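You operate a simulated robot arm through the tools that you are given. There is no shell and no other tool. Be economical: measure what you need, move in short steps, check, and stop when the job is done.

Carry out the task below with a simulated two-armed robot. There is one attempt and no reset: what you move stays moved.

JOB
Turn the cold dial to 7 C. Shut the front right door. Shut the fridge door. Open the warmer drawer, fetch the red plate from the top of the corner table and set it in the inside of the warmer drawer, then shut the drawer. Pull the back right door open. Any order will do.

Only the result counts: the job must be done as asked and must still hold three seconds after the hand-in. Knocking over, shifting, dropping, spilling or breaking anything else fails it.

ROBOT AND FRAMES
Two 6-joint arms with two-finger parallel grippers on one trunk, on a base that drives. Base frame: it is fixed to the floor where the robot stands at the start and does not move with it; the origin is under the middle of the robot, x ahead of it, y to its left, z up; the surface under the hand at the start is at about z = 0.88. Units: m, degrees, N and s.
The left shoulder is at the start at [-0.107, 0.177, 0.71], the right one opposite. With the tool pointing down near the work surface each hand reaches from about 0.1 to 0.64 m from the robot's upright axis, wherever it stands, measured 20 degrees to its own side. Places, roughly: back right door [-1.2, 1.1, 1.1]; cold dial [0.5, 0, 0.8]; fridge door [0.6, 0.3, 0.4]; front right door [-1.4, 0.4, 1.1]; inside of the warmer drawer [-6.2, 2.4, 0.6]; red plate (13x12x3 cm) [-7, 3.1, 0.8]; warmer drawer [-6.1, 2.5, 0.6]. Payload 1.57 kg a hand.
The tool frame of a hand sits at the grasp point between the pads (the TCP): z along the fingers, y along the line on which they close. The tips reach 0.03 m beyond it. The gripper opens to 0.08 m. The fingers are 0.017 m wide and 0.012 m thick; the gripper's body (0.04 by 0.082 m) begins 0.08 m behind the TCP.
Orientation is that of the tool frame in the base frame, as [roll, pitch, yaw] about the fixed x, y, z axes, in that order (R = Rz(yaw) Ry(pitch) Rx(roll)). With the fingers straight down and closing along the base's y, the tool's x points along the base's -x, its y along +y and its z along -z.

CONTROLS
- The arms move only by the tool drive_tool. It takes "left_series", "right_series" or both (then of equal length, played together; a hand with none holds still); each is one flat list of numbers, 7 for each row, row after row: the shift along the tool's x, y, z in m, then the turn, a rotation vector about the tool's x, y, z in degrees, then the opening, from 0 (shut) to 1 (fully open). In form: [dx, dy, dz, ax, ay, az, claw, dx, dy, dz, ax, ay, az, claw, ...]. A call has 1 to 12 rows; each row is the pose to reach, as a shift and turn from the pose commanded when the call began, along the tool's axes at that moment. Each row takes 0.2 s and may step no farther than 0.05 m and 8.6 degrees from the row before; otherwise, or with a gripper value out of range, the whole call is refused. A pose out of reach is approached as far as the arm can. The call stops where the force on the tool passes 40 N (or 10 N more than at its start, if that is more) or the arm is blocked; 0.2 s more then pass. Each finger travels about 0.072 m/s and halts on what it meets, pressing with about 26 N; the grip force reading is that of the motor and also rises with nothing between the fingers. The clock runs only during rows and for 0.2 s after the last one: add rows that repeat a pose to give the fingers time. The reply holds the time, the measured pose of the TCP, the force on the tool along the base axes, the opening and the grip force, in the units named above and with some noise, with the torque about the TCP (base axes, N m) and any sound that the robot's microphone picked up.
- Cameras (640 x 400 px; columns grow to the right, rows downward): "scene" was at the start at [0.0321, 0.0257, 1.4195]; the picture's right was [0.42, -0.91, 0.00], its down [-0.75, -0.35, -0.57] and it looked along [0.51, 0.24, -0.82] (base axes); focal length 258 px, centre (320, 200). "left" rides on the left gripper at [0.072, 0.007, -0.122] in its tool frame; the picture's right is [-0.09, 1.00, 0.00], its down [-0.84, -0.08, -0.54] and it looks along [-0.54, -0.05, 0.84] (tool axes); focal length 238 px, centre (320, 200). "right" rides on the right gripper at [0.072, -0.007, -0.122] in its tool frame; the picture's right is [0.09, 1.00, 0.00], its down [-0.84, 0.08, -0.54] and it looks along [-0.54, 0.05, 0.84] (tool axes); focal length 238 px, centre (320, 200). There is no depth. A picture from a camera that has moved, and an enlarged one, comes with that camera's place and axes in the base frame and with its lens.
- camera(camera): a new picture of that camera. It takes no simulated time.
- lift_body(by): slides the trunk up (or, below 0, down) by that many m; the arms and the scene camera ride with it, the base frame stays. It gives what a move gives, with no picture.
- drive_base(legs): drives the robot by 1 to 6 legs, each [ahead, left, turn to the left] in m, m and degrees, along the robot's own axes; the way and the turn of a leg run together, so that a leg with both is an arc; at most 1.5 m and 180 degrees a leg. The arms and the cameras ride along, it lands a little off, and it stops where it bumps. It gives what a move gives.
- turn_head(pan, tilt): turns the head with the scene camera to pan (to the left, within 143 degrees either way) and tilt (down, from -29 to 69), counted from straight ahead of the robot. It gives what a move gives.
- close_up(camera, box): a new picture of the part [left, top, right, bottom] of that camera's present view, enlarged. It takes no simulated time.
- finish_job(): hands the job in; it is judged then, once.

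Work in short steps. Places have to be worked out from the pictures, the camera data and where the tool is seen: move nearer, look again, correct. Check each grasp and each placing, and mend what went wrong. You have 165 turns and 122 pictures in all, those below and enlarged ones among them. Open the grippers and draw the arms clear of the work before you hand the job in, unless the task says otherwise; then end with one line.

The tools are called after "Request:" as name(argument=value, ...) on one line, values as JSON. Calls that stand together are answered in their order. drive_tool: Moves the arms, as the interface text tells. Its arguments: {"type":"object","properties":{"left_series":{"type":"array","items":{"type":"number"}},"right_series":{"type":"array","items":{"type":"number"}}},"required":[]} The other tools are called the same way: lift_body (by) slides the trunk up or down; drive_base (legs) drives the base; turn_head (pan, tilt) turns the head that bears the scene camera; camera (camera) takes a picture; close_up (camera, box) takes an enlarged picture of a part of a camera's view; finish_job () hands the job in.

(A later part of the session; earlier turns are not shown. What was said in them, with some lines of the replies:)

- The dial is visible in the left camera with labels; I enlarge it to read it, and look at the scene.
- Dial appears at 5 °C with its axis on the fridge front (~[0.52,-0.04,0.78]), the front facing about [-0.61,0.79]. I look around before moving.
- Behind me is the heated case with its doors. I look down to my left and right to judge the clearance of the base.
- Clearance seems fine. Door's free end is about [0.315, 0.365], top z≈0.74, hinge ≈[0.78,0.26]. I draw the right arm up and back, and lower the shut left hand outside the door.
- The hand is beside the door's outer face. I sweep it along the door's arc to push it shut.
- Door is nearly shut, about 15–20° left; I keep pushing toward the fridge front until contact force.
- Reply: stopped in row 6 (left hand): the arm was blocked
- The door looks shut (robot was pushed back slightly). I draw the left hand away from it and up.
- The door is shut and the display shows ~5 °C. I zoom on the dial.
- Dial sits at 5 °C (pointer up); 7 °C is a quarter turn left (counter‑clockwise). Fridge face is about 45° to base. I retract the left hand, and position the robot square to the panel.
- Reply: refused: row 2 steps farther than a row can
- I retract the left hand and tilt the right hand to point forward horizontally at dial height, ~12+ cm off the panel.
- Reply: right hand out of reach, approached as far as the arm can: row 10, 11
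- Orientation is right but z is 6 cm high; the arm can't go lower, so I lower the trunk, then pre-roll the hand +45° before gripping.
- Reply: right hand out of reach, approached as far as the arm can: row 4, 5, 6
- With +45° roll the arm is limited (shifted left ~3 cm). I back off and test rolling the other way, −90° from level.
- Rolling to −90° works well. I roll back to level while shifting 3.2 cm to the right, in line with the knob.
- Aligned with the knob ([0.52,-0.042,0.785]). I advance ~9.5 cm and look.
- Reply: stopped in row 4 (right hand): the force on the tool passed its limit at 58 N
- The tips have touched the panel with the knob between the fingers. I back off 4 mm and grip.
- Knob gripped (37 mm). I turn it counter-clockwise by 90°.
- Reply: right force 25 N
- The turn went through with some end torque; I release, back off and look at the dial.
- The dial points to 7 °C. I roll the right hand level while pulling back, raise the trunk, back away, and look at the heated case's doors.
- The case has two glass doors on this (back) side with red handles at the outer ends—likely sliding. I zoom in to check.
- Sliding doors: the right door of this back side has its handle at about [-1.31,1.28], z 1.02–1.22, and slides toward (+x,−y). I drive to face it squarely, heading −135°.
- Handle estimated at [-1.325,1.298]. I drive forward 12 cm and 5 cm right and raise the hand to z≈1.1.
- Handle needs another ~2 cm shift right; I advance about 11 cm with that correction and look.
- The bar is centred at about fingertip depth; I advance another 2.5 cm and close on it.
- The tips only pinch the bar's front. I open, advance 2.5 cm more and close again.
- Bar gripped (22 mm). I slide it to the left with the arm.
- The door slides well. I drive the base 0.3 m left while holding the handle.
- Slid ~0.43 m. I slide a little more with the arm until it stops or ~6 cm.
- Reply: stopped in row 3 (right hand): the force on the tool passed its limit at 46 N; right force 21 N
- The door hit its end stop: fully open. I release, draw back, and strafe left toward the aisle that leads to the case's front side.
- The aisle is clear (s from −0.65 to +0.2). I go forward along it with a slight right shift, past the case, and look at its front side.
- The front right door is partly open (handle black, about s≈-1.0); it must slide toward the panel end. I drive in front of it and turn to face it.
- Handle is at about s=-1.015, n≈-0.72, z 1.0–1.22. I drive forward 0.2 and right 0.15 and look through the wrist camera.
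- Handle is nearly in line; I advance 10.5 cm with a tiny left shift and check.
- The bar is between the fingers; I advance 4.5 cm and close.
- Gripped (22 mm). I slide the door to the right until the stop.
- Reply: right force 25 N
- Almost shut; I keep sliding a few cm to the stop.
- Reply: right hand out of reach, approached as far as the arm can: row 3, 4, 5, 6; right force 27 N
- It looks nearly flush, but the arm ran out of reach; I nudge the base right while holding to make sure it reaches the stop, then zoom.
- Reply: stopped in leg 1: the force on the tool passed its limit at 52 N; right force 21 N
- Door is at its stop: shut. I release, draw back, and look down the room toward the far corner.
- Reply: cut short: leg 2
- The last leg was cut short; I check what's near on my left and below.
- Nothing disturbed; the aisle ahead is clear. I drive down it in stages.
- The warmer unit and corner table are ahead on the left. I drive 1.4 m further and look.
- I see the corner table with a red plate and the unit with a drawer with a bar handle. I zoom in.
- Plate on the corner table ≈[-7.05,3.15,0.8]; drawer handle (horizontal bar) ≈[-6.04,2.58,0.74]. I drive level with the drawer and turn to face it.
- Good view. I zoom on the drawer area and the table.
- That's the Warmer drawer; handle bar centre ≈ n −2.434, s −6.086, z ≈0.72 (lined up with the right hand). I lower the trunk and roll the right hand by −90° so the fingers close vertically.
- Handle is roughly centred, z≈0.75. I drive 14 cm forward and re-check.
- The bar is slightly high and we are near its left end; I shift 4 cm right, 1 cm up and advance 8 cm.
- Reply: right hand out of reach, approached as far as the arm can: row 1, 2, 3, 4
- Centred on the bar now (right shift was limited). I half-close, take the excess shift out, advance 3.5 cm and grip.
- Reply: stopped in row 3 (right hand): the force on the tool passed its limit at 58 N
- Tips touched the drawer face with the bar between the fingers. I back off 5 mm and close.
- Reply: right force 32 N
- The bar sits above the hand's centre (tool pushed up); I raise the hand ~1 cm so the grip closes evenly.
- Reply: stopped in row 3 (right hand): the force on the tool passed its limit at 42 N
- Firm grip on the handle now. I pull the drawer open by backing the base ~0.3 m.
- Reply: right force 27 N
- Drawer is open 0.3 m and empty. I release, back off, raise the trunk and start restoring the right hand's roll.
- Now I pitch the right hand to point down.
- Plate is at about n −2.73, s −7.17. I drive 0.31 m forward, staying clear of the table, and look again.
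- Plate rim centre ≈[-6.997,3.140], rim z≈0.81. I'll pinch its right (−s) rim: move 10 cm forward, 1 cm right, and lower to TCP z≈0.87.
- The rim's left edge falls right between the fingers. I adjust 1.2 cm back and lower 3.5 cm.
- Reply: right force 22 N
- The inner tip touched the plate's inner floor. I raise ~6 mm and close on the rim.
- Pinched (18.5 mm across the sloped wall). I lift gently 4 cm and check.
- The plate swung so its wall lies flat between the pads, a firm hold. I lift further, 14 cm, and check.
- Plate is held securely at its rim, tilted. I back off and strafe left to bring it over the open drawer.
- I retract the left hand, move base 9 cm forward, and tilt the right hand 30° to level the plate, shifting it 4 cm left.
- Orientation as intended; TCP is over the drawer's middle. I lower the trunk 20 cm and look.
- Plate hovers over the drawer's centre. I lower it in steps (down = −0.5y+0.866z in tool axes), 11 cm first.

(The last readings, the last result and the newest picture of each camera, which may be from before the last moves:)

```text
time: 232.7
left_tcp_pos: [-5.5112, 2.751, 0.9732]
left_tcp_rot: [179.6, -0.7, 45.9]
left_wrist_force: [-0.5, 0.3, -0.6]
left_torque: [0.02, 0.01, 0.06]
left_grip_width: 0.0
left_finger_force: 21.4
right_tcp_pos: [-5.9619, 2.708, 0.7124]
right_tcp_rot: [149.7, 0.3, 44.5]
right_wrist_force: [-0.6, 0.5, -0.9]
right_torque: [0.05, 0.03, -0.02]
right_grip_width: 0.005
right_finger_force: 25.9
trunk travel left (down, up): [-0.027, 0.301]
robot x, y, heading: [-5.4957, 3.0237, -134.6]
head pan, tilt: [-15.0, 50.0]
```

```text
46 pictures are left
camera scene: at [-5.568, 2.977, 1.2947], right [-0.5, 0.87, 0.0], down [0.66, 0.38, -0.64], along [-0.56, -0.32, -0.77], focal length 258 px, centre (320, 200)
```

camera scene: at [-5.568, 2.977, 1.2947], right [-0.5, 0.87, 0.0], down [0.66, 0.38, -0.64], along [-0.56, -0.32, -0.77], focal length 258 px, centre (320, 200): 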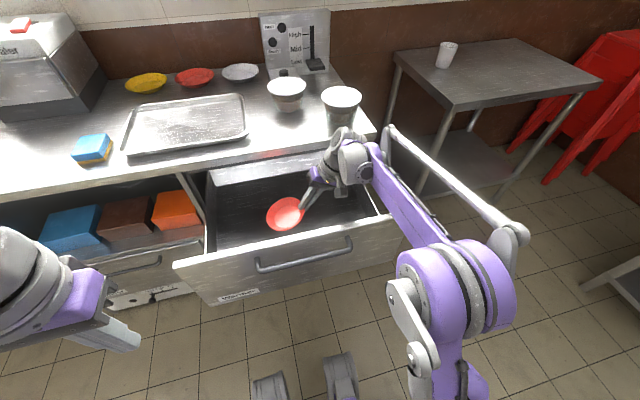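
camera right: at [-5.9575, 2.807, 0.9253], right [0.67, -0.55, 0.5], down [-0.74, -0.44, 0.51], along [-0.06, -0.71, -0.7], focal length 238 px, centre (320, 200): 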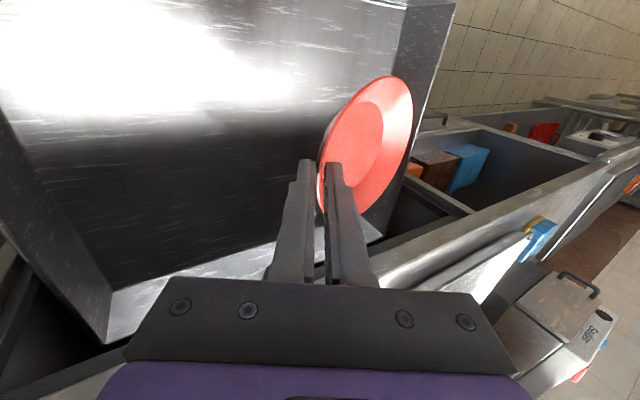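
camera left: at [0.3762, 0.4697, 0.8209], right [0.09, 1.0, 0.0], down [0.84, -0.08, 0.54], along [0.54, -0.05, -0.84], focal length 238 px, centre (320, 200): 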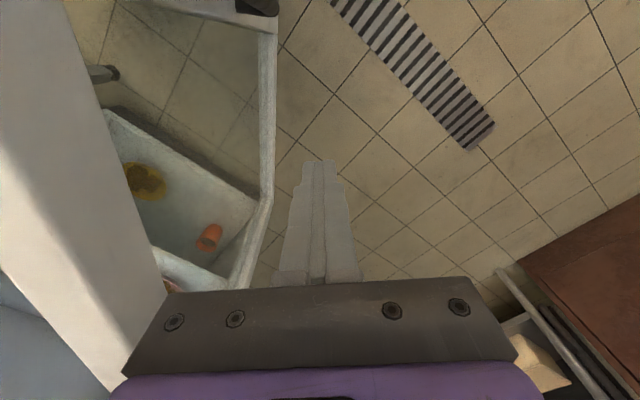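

Still no contact. I lower further in 1 cm steps.

Request:
drive_tool(right_series=[0, -0.005, 0.0087, 0, 0, 0, 0, 0, -0.01, 0.0173, 0, 0, 0, 0, 0, -0.015, 0.026, 0, 0, 0, 0])

Request:
camera(camera="right")

```text
time: 233.5
left_tcp_pos: [-5.511, 2.7492, 0.9722]
left_tcp_rot: [179.5, -0.6, 45.8]
left_wrist_force: [0.3, 0.2, -0.1]
left_torque: [0.0, 0.0, 0.01]
left_grip_width: 0.0002
left_finger_force: 21.7
right_tcp_pos: [-5.9612, 2.7074, 0.6828]
right_tcp_rot: [149.8, 0.3, 44.4]
right_wrist_force: [0.0, -0.6, -0.9]
right_torque: [0.07, 0.0, 0.0]
right_grip_width: 0.0051
right_finger_force: 25.1
trunk travel left (down, up): [-0.027, 0.301]
robot x, y, heading: [-5.4945, 3.0216, -135.2]
head pan, tilt: [-15.0, 50.0]
```

```text
45 pictures are left
camera right: at [-5.9581, 2.8062, 0.785], right [0.67, -0.55, 0.5], down [-0.74, -0.44, 0.51], along [-0.06, -0.71, -0.7], focal length 238 px, centre (320, 200)
```

right: 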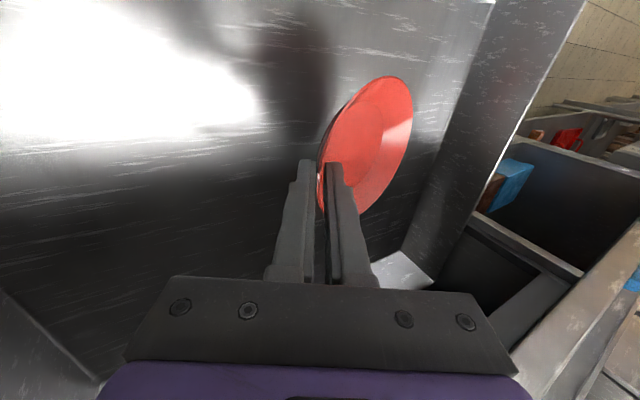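

Request:
drive_tool(right_series=[0, -0.004, 0.007, 0, 0, 0, 0, 0, -0.008, 0.0139, 0, 0, 0, 0, 0, -0.012, 0.0208, 0, 0, 0, 0])

```text
time: 234.3
left_tcp_pos: [-5.5115, 2.7497, 0.9723]
left_tcp_rot: [179.5, -0.6, 45.7]
left_wrist_force: [-0.7, 0.0, 0.3]
left_torque: [0.0, -0.01, 0.0]
left_grip_width: 0.0001
left_finger_force: 21.6
right_tcp_pos: [-5.9627, 2.7068, 0.6595]
right_tcp_rot: [149.8, 0.3, 44.3]
right_wrist_force: [-0.9, -0.7, 0.1]
right_torque: [0.03, 0.02, 0.01]
right_grip_width: 0.005
right_finger_force: 25.3
trunk travel left (down, up): [-0.027, 0.301]
robot x, y, heading: [-5.4966, 3.0239, -134.9]
head pan, tilt: [-15.0, 50.0]
```

Request:
drive_tool(right_series=[0, -0.004, 0.007, 0, 0, 0, 0, 0, -0.008, 0.0139, 0, 0, 0, 0])

Request:
camera(camera="right")

```text
time: 234.9
left_tcp_pos: [-5.5122, 2.7504, 0.9739]
left_tcp_rot: [179.4, -0.7, 45.7]
left_wrist_force: [-0.5, 0.2, 0.4]
left_torque: [0.02, -0.01, 0.05]
left_grip_width: 0.0
left_finger_force: 21.5
right_tcp_pos: [-5.9622, 2.7065, 0.6439]
right_tcp_rot: [149.7, 0.3, 44.4]
right_wrist_force: [-0.7, 0.0, -1.1]
right_torque: [0.07, 0.02, 0.0]
right_grip_width: 0.0051
right_finger_force: 25.2
trunk travel left (down, up): [-0.027, 0.301]
robot x, y, heading: [-5.4996, 3.0248, -134.9]
head pan, tilt: [-15.0, 50.0]
```

```text
44 pictures are left
camera right: at [-5.9579, 2.8054, 0.7455], right [0.67, -0.55, 0.5], down [-0.74, -0.44, 0.51], along [-0.06, -0.71, -0.7], focal length 238 px, centre (320, 200)
```

right: 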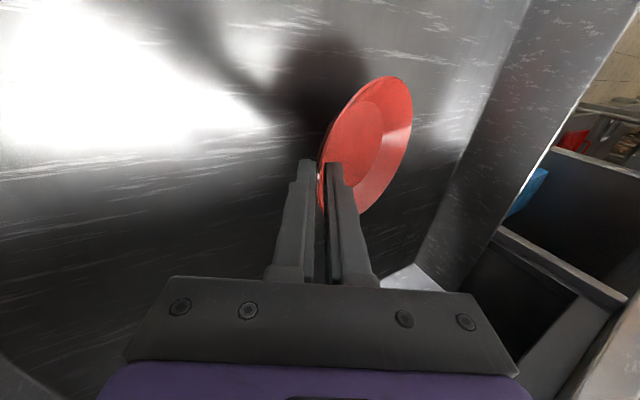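

Shadow is nearing the plate; still no contact. I go on lowering by small steps.

Request:
drive_tool(right_series=[0, -0.003, 0.0052, 0, 0, 0, 0, 0, -0.006, 0.0104, 0, 0, 0, 0, 0, -0.009, 0.0156, 0, 0, 0, 0])

```text
time: 235.7
left_tcp_pos: [-5.5123, 2.7503, 0.9737]
left_tcp_rot: [179.5, -0.7, 45.8]
left_wrist_force: [0.6, 0.3, -0.1]
left_torque: [0.01, -0.01, -0.03]
left_grip_width: 0.0
left_finger_force: 21.2
right_tcp_pos: [-5.9626, 2.7079, 0.6257]
right_tcp_rot: [149.8, 0.4, 44.3]
right_wrist_force: [-0.7, 1.8, 4.6]
right_torque: [-0.25, -0.19, 0.03]
right_grip_width: 0.0054
right_finger_force: 25.7
trunk travel left (down, up): [-0.027, 0.301]
robot x, y, heading: [-5.4962, 3.0246, -134.8]
head pan, tilt: [-15.0, 50.0]
```

Contact felt (4.6 N). I lower a touch more and look.

Request:
drive_tool(right_series=[0, -0.0025, 0.0043, 0, 0, 0, 0, 0, -0.005, 0.0087, 0, 0, 0, 0])

Request:
camera(camera="right")

```text
time: 236.3
left_tcp_pos: [-5.5114, 2.7502, 0.9719]
left_tcp_rot: [179.5, -0.7, 45.7]
left_wrist_force: [0.5, 1.1, -0.1]
left_torque: [0.0, 0.02, -0.02]
left_grip_width: 0.0004
left_finger_force: 20.9
right_tcp_pos: [-5.9627, 2.7078, 0.6156]
right_tcp_rot: [149.8, 0.3, 44.4]
right_wrist_force: [-1.8, 1.7, 5.5]
right_torque: [-0.29, -0.31, 0.0]
right_grip_width: 0.0065
right_finger_force: 26.2
trunk travel left (down, up): [-0.027, 0.301]
robot x, y, heading: [-5.4928, 3.0226, -134.9]
head pan, tilt: [-15.0, 50.0]
```

```text
43 pictures are left
camera right: at [-5.9582, 2.8056, 0.7174], right [0.67, -0.55, 0.5], down [-0.74, -0.44, 0.51], along [-0.06, -0.71, -0.7], focal length 238 px, centre (320, 200)
```

right: 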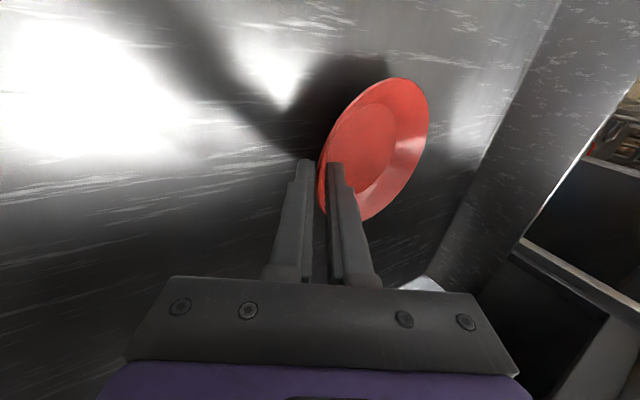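

The plate is settling flat. I open the gripper slightly and withdraw along the fingers.

Request:
drive_tool(right_series=[0, 0, 0, 0, 0, 0, 0.15, 0, 0, 0, 0, 0, 0, 0.2, 0, 0, -0.01, 0, 0, 0, 0.25, 0, 0, -0.025, 0, 0, 0, 0.3, 0, 0, -0.04, 0, 0, 0, 0.4, 0, 0, -0.06, 0, 0, 0, 0.4])

Request:
camera(camera="right")

```text
time: 237.7
left_tcp_pos: [-5.512, 2.7501, 0.972]
left_tcp_rot: [179.5, -0.7, 45.8]
left_wrist_force: [-0.3, 0.1, -0.1]
left_torque: [0.04, -0.02, -0.04]
left_grip_width: 0.0002
left_finger_force: 21.1
right_tcp_pos: [-5.9831, 2.7287, 0.6672]
right_tcp_rot: [149.9, 0.4, 44.4]
right_wrist_force: [-0.2, 0.0, 0.2]
right_torque: [-0.03, 0.02, -0.01]
right_grip_width: 0.0318
right_finger_force: 0.1
trunk travel left (down, up): [-0.027, 0.301]
robot x, y, heading: [-5.4983, 3.0248, -135.1]
head pan, tilt: [-15.0, 50.0]
```

```text
42 pictures are left
camera right: at [-5.9792, 2.8275, 0.7697], right [0.67, -0.55, 0.5], down [-0.74, -0.44, 0.51], along [-0.06, -0.71, -0.7], focal length 238 px, centre (320, 200)
```

right: 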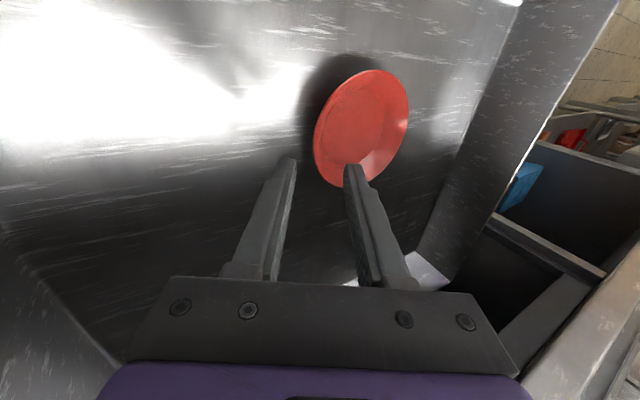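

The plate lies flat in the drawer. I raise the hand out and level it.

Request:
drive_tool(right_series=[0, 0.02, -0.035, 0, 0, 0, 0.4, 0, 0.04, -0.07, 0, 0, 0, 0.4, 0, 0.06, -0.104, 0, 0, 0, 0.4, 0, 0.08, -0.139, 0, 0, 0, 0.4, 0, 0.1, -0.173, 0, 0, 0, 0.2, 0, 0.115, -0.2, 6, 0, 0, 0, 0, 0.12, -0.21, 14, 0, 0, 0, 0, 0.12, -0.21, 22, 0, 0, 0, 0, 0.12, -0.21, 30, 0, 0, 0])

Request:
camera(camera="scene")

```text
time: 239.7
left_tcp_pos: [-5.5109, 2.7496, 0.9729]
left_tcp_rot: [179.5, -0.7, 45.9]
left_wrist_force: [1.0, -0.6, -0.3]
left_torque: [-0.03, -0.01, -0.01]
left_grip_width: 0.0001
left_finger_force: 20.9
right_tcp_pos: [-5.9835, 2.7313, 0.9094]
right_tcp_rot: [179.9, 0.5, 44.3]
right_wrist_force: [-0.5, -0.2, -0.4]
right_torque: [-0.04, 0.02, -0.01]
right_grip_width: 0.0002
right_finger_force: 21.2
trunk travel left (down, up): [-0.027, 0.301]
robot x, y, heading: [-5.4929, 3.0236, -134.7]
head pan, tilt: [-15.0, 50.0]
```

```text
41 pictures are left
camera scene: at [-5.5678, 2.9767, 1.2947], right [-0.5, 0.87, 0.0], down [0.66, 0.38, -0.64], along [-0.56, -0.32, -0.77], focal length 258 px, centre (320, 200)
```

scene: 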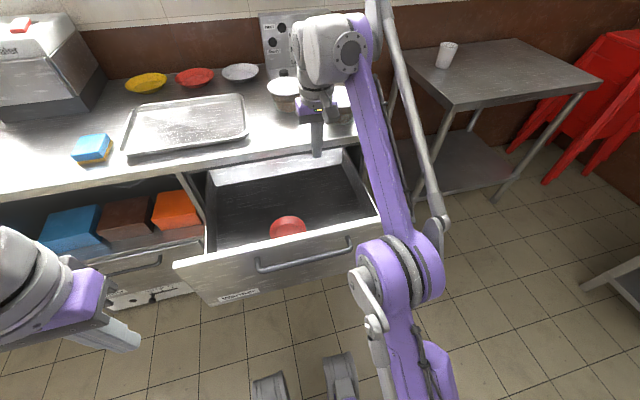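

I back the base 0.3 m, shift 6 cm left and lower the closed hand to handle height (z≈0.745).

Request:
drive_base(legs=[[-0.3, 0, 0]])

Request:
drive_tool(right_series=[0, 0.03, 0.03, 0, 0, 0, 0, 0, 0.06, 0.06, 0, 0, 0, 0, 0, 0.06, 0.1, 0, 0, 0, 0, 0, 0.06, 0.14, 0, 0, 0, 0, 0, 0.06, 0.165, 0, 0, 0, 0])

Request:
camera(camera="scene")

```text
time: 241.7
left_tcp_pos: [-5.297, 2.9652, 0.9731]
left_tcp_rot: [179.5, -0.7, 46.0]
left_wrist_force: [0.3, 0.0, -0.4]
left_torque: [0.02, 0.01, 0.0]
left_grip_width: 0.0
left_finger_force: 21.2
right_tcp_pos: [-5.77, 2.9441, 0.9093]
right_tcp_rot: [179.8, 0.3, 44.7]
right_wrist_force: [0.8, -0.3, -0.2]
right_torque: [0.01, 0.0, 0.01]
right_grip_width: 0.0
right_finger_force: 21.3
trunk travel left (down, up): [-0.027, 0.301]
robot x, y, heading: [-5.2854, 3.2403, -134.5]
head pan, tilt: [-15.0, 50.0]
```

```text
time: 242.9
left_tcp_pos: [-5.2967, 2.9629, 0.9715]
left_tcp_rot: [179.4, -0.7, 46.0]
left_wrist_force: [0.8, 1.0, -0.2]
left_torque: [0.0, 0.0, 0.0]
left_grip_width: 0.0
left_finger_force: 21.3
right_tcp_pos: [-5.7287, 2.8998, 0.7438]
right_tcp_rot: [179.8, 0.3, 44.6]
right_wrist_force: [0.0, 0.4, -0.4]
right_torque: [0.02, 0.03, 0.02]
right_grip_width: 0.0004
right_finger_force: 22.0
trunk travel left (down, up): [-0.027, 0.301]
robot x, y, heading: [-5.2872, 3.2401, -134.5]
head pan, tilt: [-15.0, 50.0]
```

```text
40 pictures are left
camera scene: at [-5.3554, 3.1908, 1.2947], right [-0.51, 0.86, 0.0], down [0.66, 0.39, -0.64], along [-0.55, -0.33, -0.77], focal length 258 px, centre (320, 200)
```

scene: 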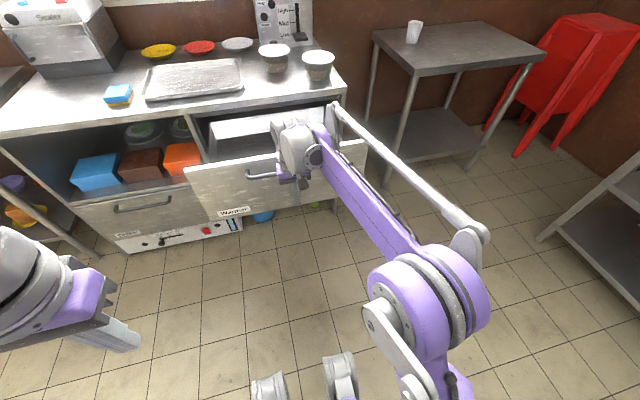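

Hand is in front of the handle. I drive forward to push the drawer shut.

Request:
drive_base(legs=[[0.2, 0, 0]])

Request:
drive_base(legs=[[0.17, 0, 0]])

Request:
camera(camera="scene")

```text
time: 244.5
left_tcp_pos: [-5.439, 2.8203, 0.9723]
left_tcp_rot: [179.5, -0.7, 46.1]
left_wrist_force: [-0.1, -0.3, -0.2]
left_torque: [-0.01, -0.01, -0.02]
left_grip_width: 0.0001
left_finger_force: 21.3
right_tcp_pos: [-5.87, 2.7564, 0.7437]
right_tcp_rot: [179.7, 0.3, 44.6]
right_wrist_force: [-0.4, -0.4, 0.0]
right_torque: [0.03, 0.02, 0.03]
right_grip_width: 0.0
right_finger_force: 20.8
trunk travel left (down, up): [-0.027, 0.301]
robot x, y, heading: [-5.4208, 3.0982, -134.7]
head pan, tilt: [-15.0, 50.0]
```

```text
time: 246.0
left_tcp_pos: [-5.5573, 2.7018, 0.9726]
left_tcp_rot: [179.5, -0.7, 45.9]
left_wrist_force: [-0.6, -0.1, -0.3]
left_torque: [0.03, -0.02, -0.01]
left_grip_width: 0.0
left_finger_force: 20.8
right_tcp_pos: [-5.9894, 2.6375, 0.7448]
right_tcp_rot: [179.8, 0.4, 44.6]
right_wrist_force: [-0.6, 0.4, -0.2]
right_torque: [-0.01, -0.04, -0.03]
right_grip_width: 0.0002
right_finger_force: 20.4
trunk travel left (down, up): [-0.027, 0.301]
robot x, y, heading: [-5.5445, 2.9713, -134.8]
head pan, tilt: [-15.0, 50.0]
```

```text
39 pictures are left
camera scene: at [-5.6154, 2.9276, 1.2947], right [-0.5, 0.86, 0.0], down [0.66, 0.39, -0.64], along [-0.55, -0.32, -0.77], focal length 258 px, centre (320, 200)
```

scene: 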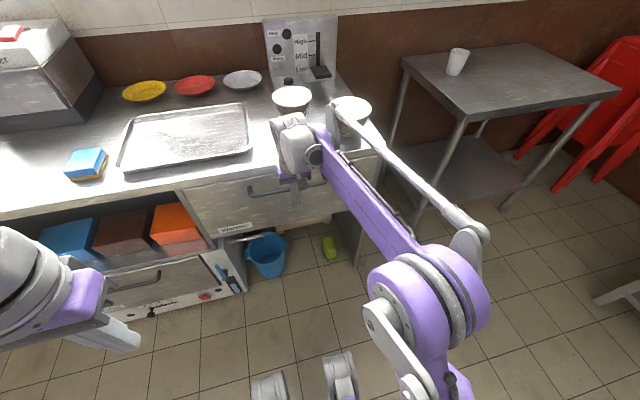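

Nearly shut. I push the last couple of cm with the arm until it is blocked.

Request:
drive_tool(right_series=[-0.01, 0, 0, 0, 0, 0, 0, -0.02, 0, 0, 0, 0, 0, 0, -0.03, 0, 0, 0, 0, 0, 0, -0.04, 0, 0, 0, 0, 0, 0])

Request:
close_up(camera="scene", box=[160, 130, 400, 280])

```text
time: 246.7
left_tcp_pos: [-5.5571, 2.7016, 0.9727]
left_tcp_rot: [179.5, -0.7, 46.0]
left_wrist_force: [0.4, 0.3, -0.3]
left_torque: [-0.01, -0.02, 0.0]
left_grip_width: 0.0
left_finger_force: 20.8
right_tcp_pos: [-5.9986, 2.6258, 0.7447]
right_tcp_rot: [180.0, -0.6, 44.7]
right_wrist_force: [6.4, 8.0, 4.9]
right_torque: [-0.06, 0.07, -0.01]
right_grip_width: 0.0002
right_finger_force: 21.3
trunk travel left (down, up): [-0.027, 0.301]
robot x, y, heading: [-5.5463, 2.9746, -134.8]
head pan, tilt: [-15.0, 50.0]
stopped in row 3 (right hand): the force on the tool passed its limit at 45 N (the readings are from after the stop); the commanded pose is now the measured one
```

```text
2.67 times, centred on (280, 205) of scene
camera zoom: at [-5.6142, 2.9286, 1.2948], right [-0.5, 0.86, 0.0], down [0.66, 0.39, -0.64], along [-0.56, -0.32, -0.77], focal length 689 px, centre (427, 187)
```

zoom: 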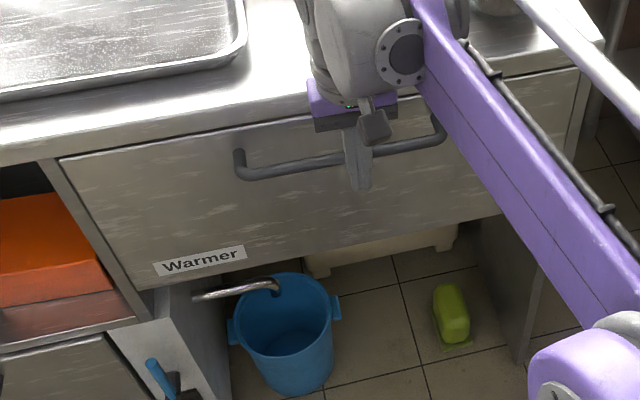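

Drawer is flush shut. I draw the right hand back and up, open both grippers and back the base away.

Request:
drive_tool(right_series=[0.03, 0, 0, 0, 0, 0, 0, 0.06, 0, 0, 0, 0, 0, 0, 0.1, 0, 0, 0, 0, 0, 0, 0.1, 0, -0.04, 0, 0, 0, 0.5, 0.1, 0, -0.08, 0, 0, 0, 1, 0.1, 0, -0.12, 0, 0, 0, 1], left_series=[0, 0, 0, 0, 0, 0, 0, 0, 0, 0, 0, 0, 0, 0, 0, 0, 0, 0, 0, 0, 0.5, 0, 0, 0, 0, 0, 0, 1, 0, 0, 0, 0, 0, 0, 1, 0, 0, 0, 0, 0, 0, 1])

Request:
drive_base(legs=[[-0.3, 0, 0]])

Request:
camera(camera="scene")

```text
time: 248.1
left_tcp_pos: [-5.5576, 2.7016, 0.9719]
left_tcp_rot: [179.6, -0.7, 46.0]
left_wrist_force: [0.3, 0.3, -0.1]
left_torque: [0.01, -0.02, -0.02]
left_grip_width: 0.0798
left_finger_force: 0.0
right_tcp_pos: [-5.9295, 2.6951, 0.8647]
right_tcp_rot: [179.8, -0.3, 44.6]
right_wrist_force: [-0.7, 0.8, -0.4]
right_torque: [-0.01, -0.01, 0.0]
right_grip_width: 0.08
right_finger_force: 0.1
trunk travel left (down, up): [-0.027, 0.301]
robot x, y, heading: [-5.5414, 2.9775, -134.5]
head pan, tilt: [-15.0, 50.0]
```

```text
time: 250.1
left_tcp_pos: [-5.3443, 2.9157, 0.9726]
left_tcp_rot: [179.5, -0.7, 46.0]
left_wrist_force: [-0.3, -0.2, -0.2]
left_torque: [0.0, 0.05, 0.03]
left_grip_width: 0.0802
left_finger_force: 0.1
right_tcp_pos: [-5.7165, 2.9111, 0.8654]
right_tcp_rot: [179.8, -0.4, 44.5]
right_wrist_force: [-0.2, -0.6, -0.2]
right_torque: [0.02, -0.01, -0.01]
right_grip_width: 0.0801
right_finger_force: 0.2
trunk travel left (down, up): [-0.027, 0.301]
robot x, y, heading: [-5.3315, 3.1912, -134.8]
head pan, tilt: [-15.0, 50.0]
```

```text
37 pictures are left
camera scene: at [-5.401, 3.1439, 1.2948], right [-0.5, 0.86, 0.0], down [0.66, 0.39, -0.64], along [-0.56, -0.32, -0.77], focal length 258 px, centre (320, 200)
```

scene: 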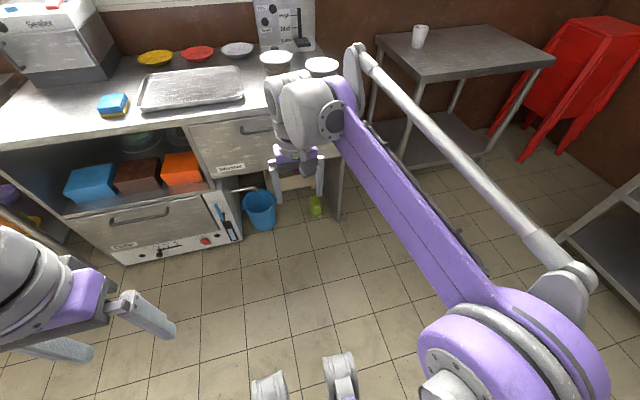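

The drawer is shut with the plate inside, both grippers are open and the arms are clear. The dial and all the doors were checked earlier, so I hand in.

Request:
finish_job()

```text
The job is handed in.
```

I handed the job in with every part done: the dial is at 7 °C, the fridge and front right doors are shut, the red plate is inside the shut warmer drawer, and the back right door is open.
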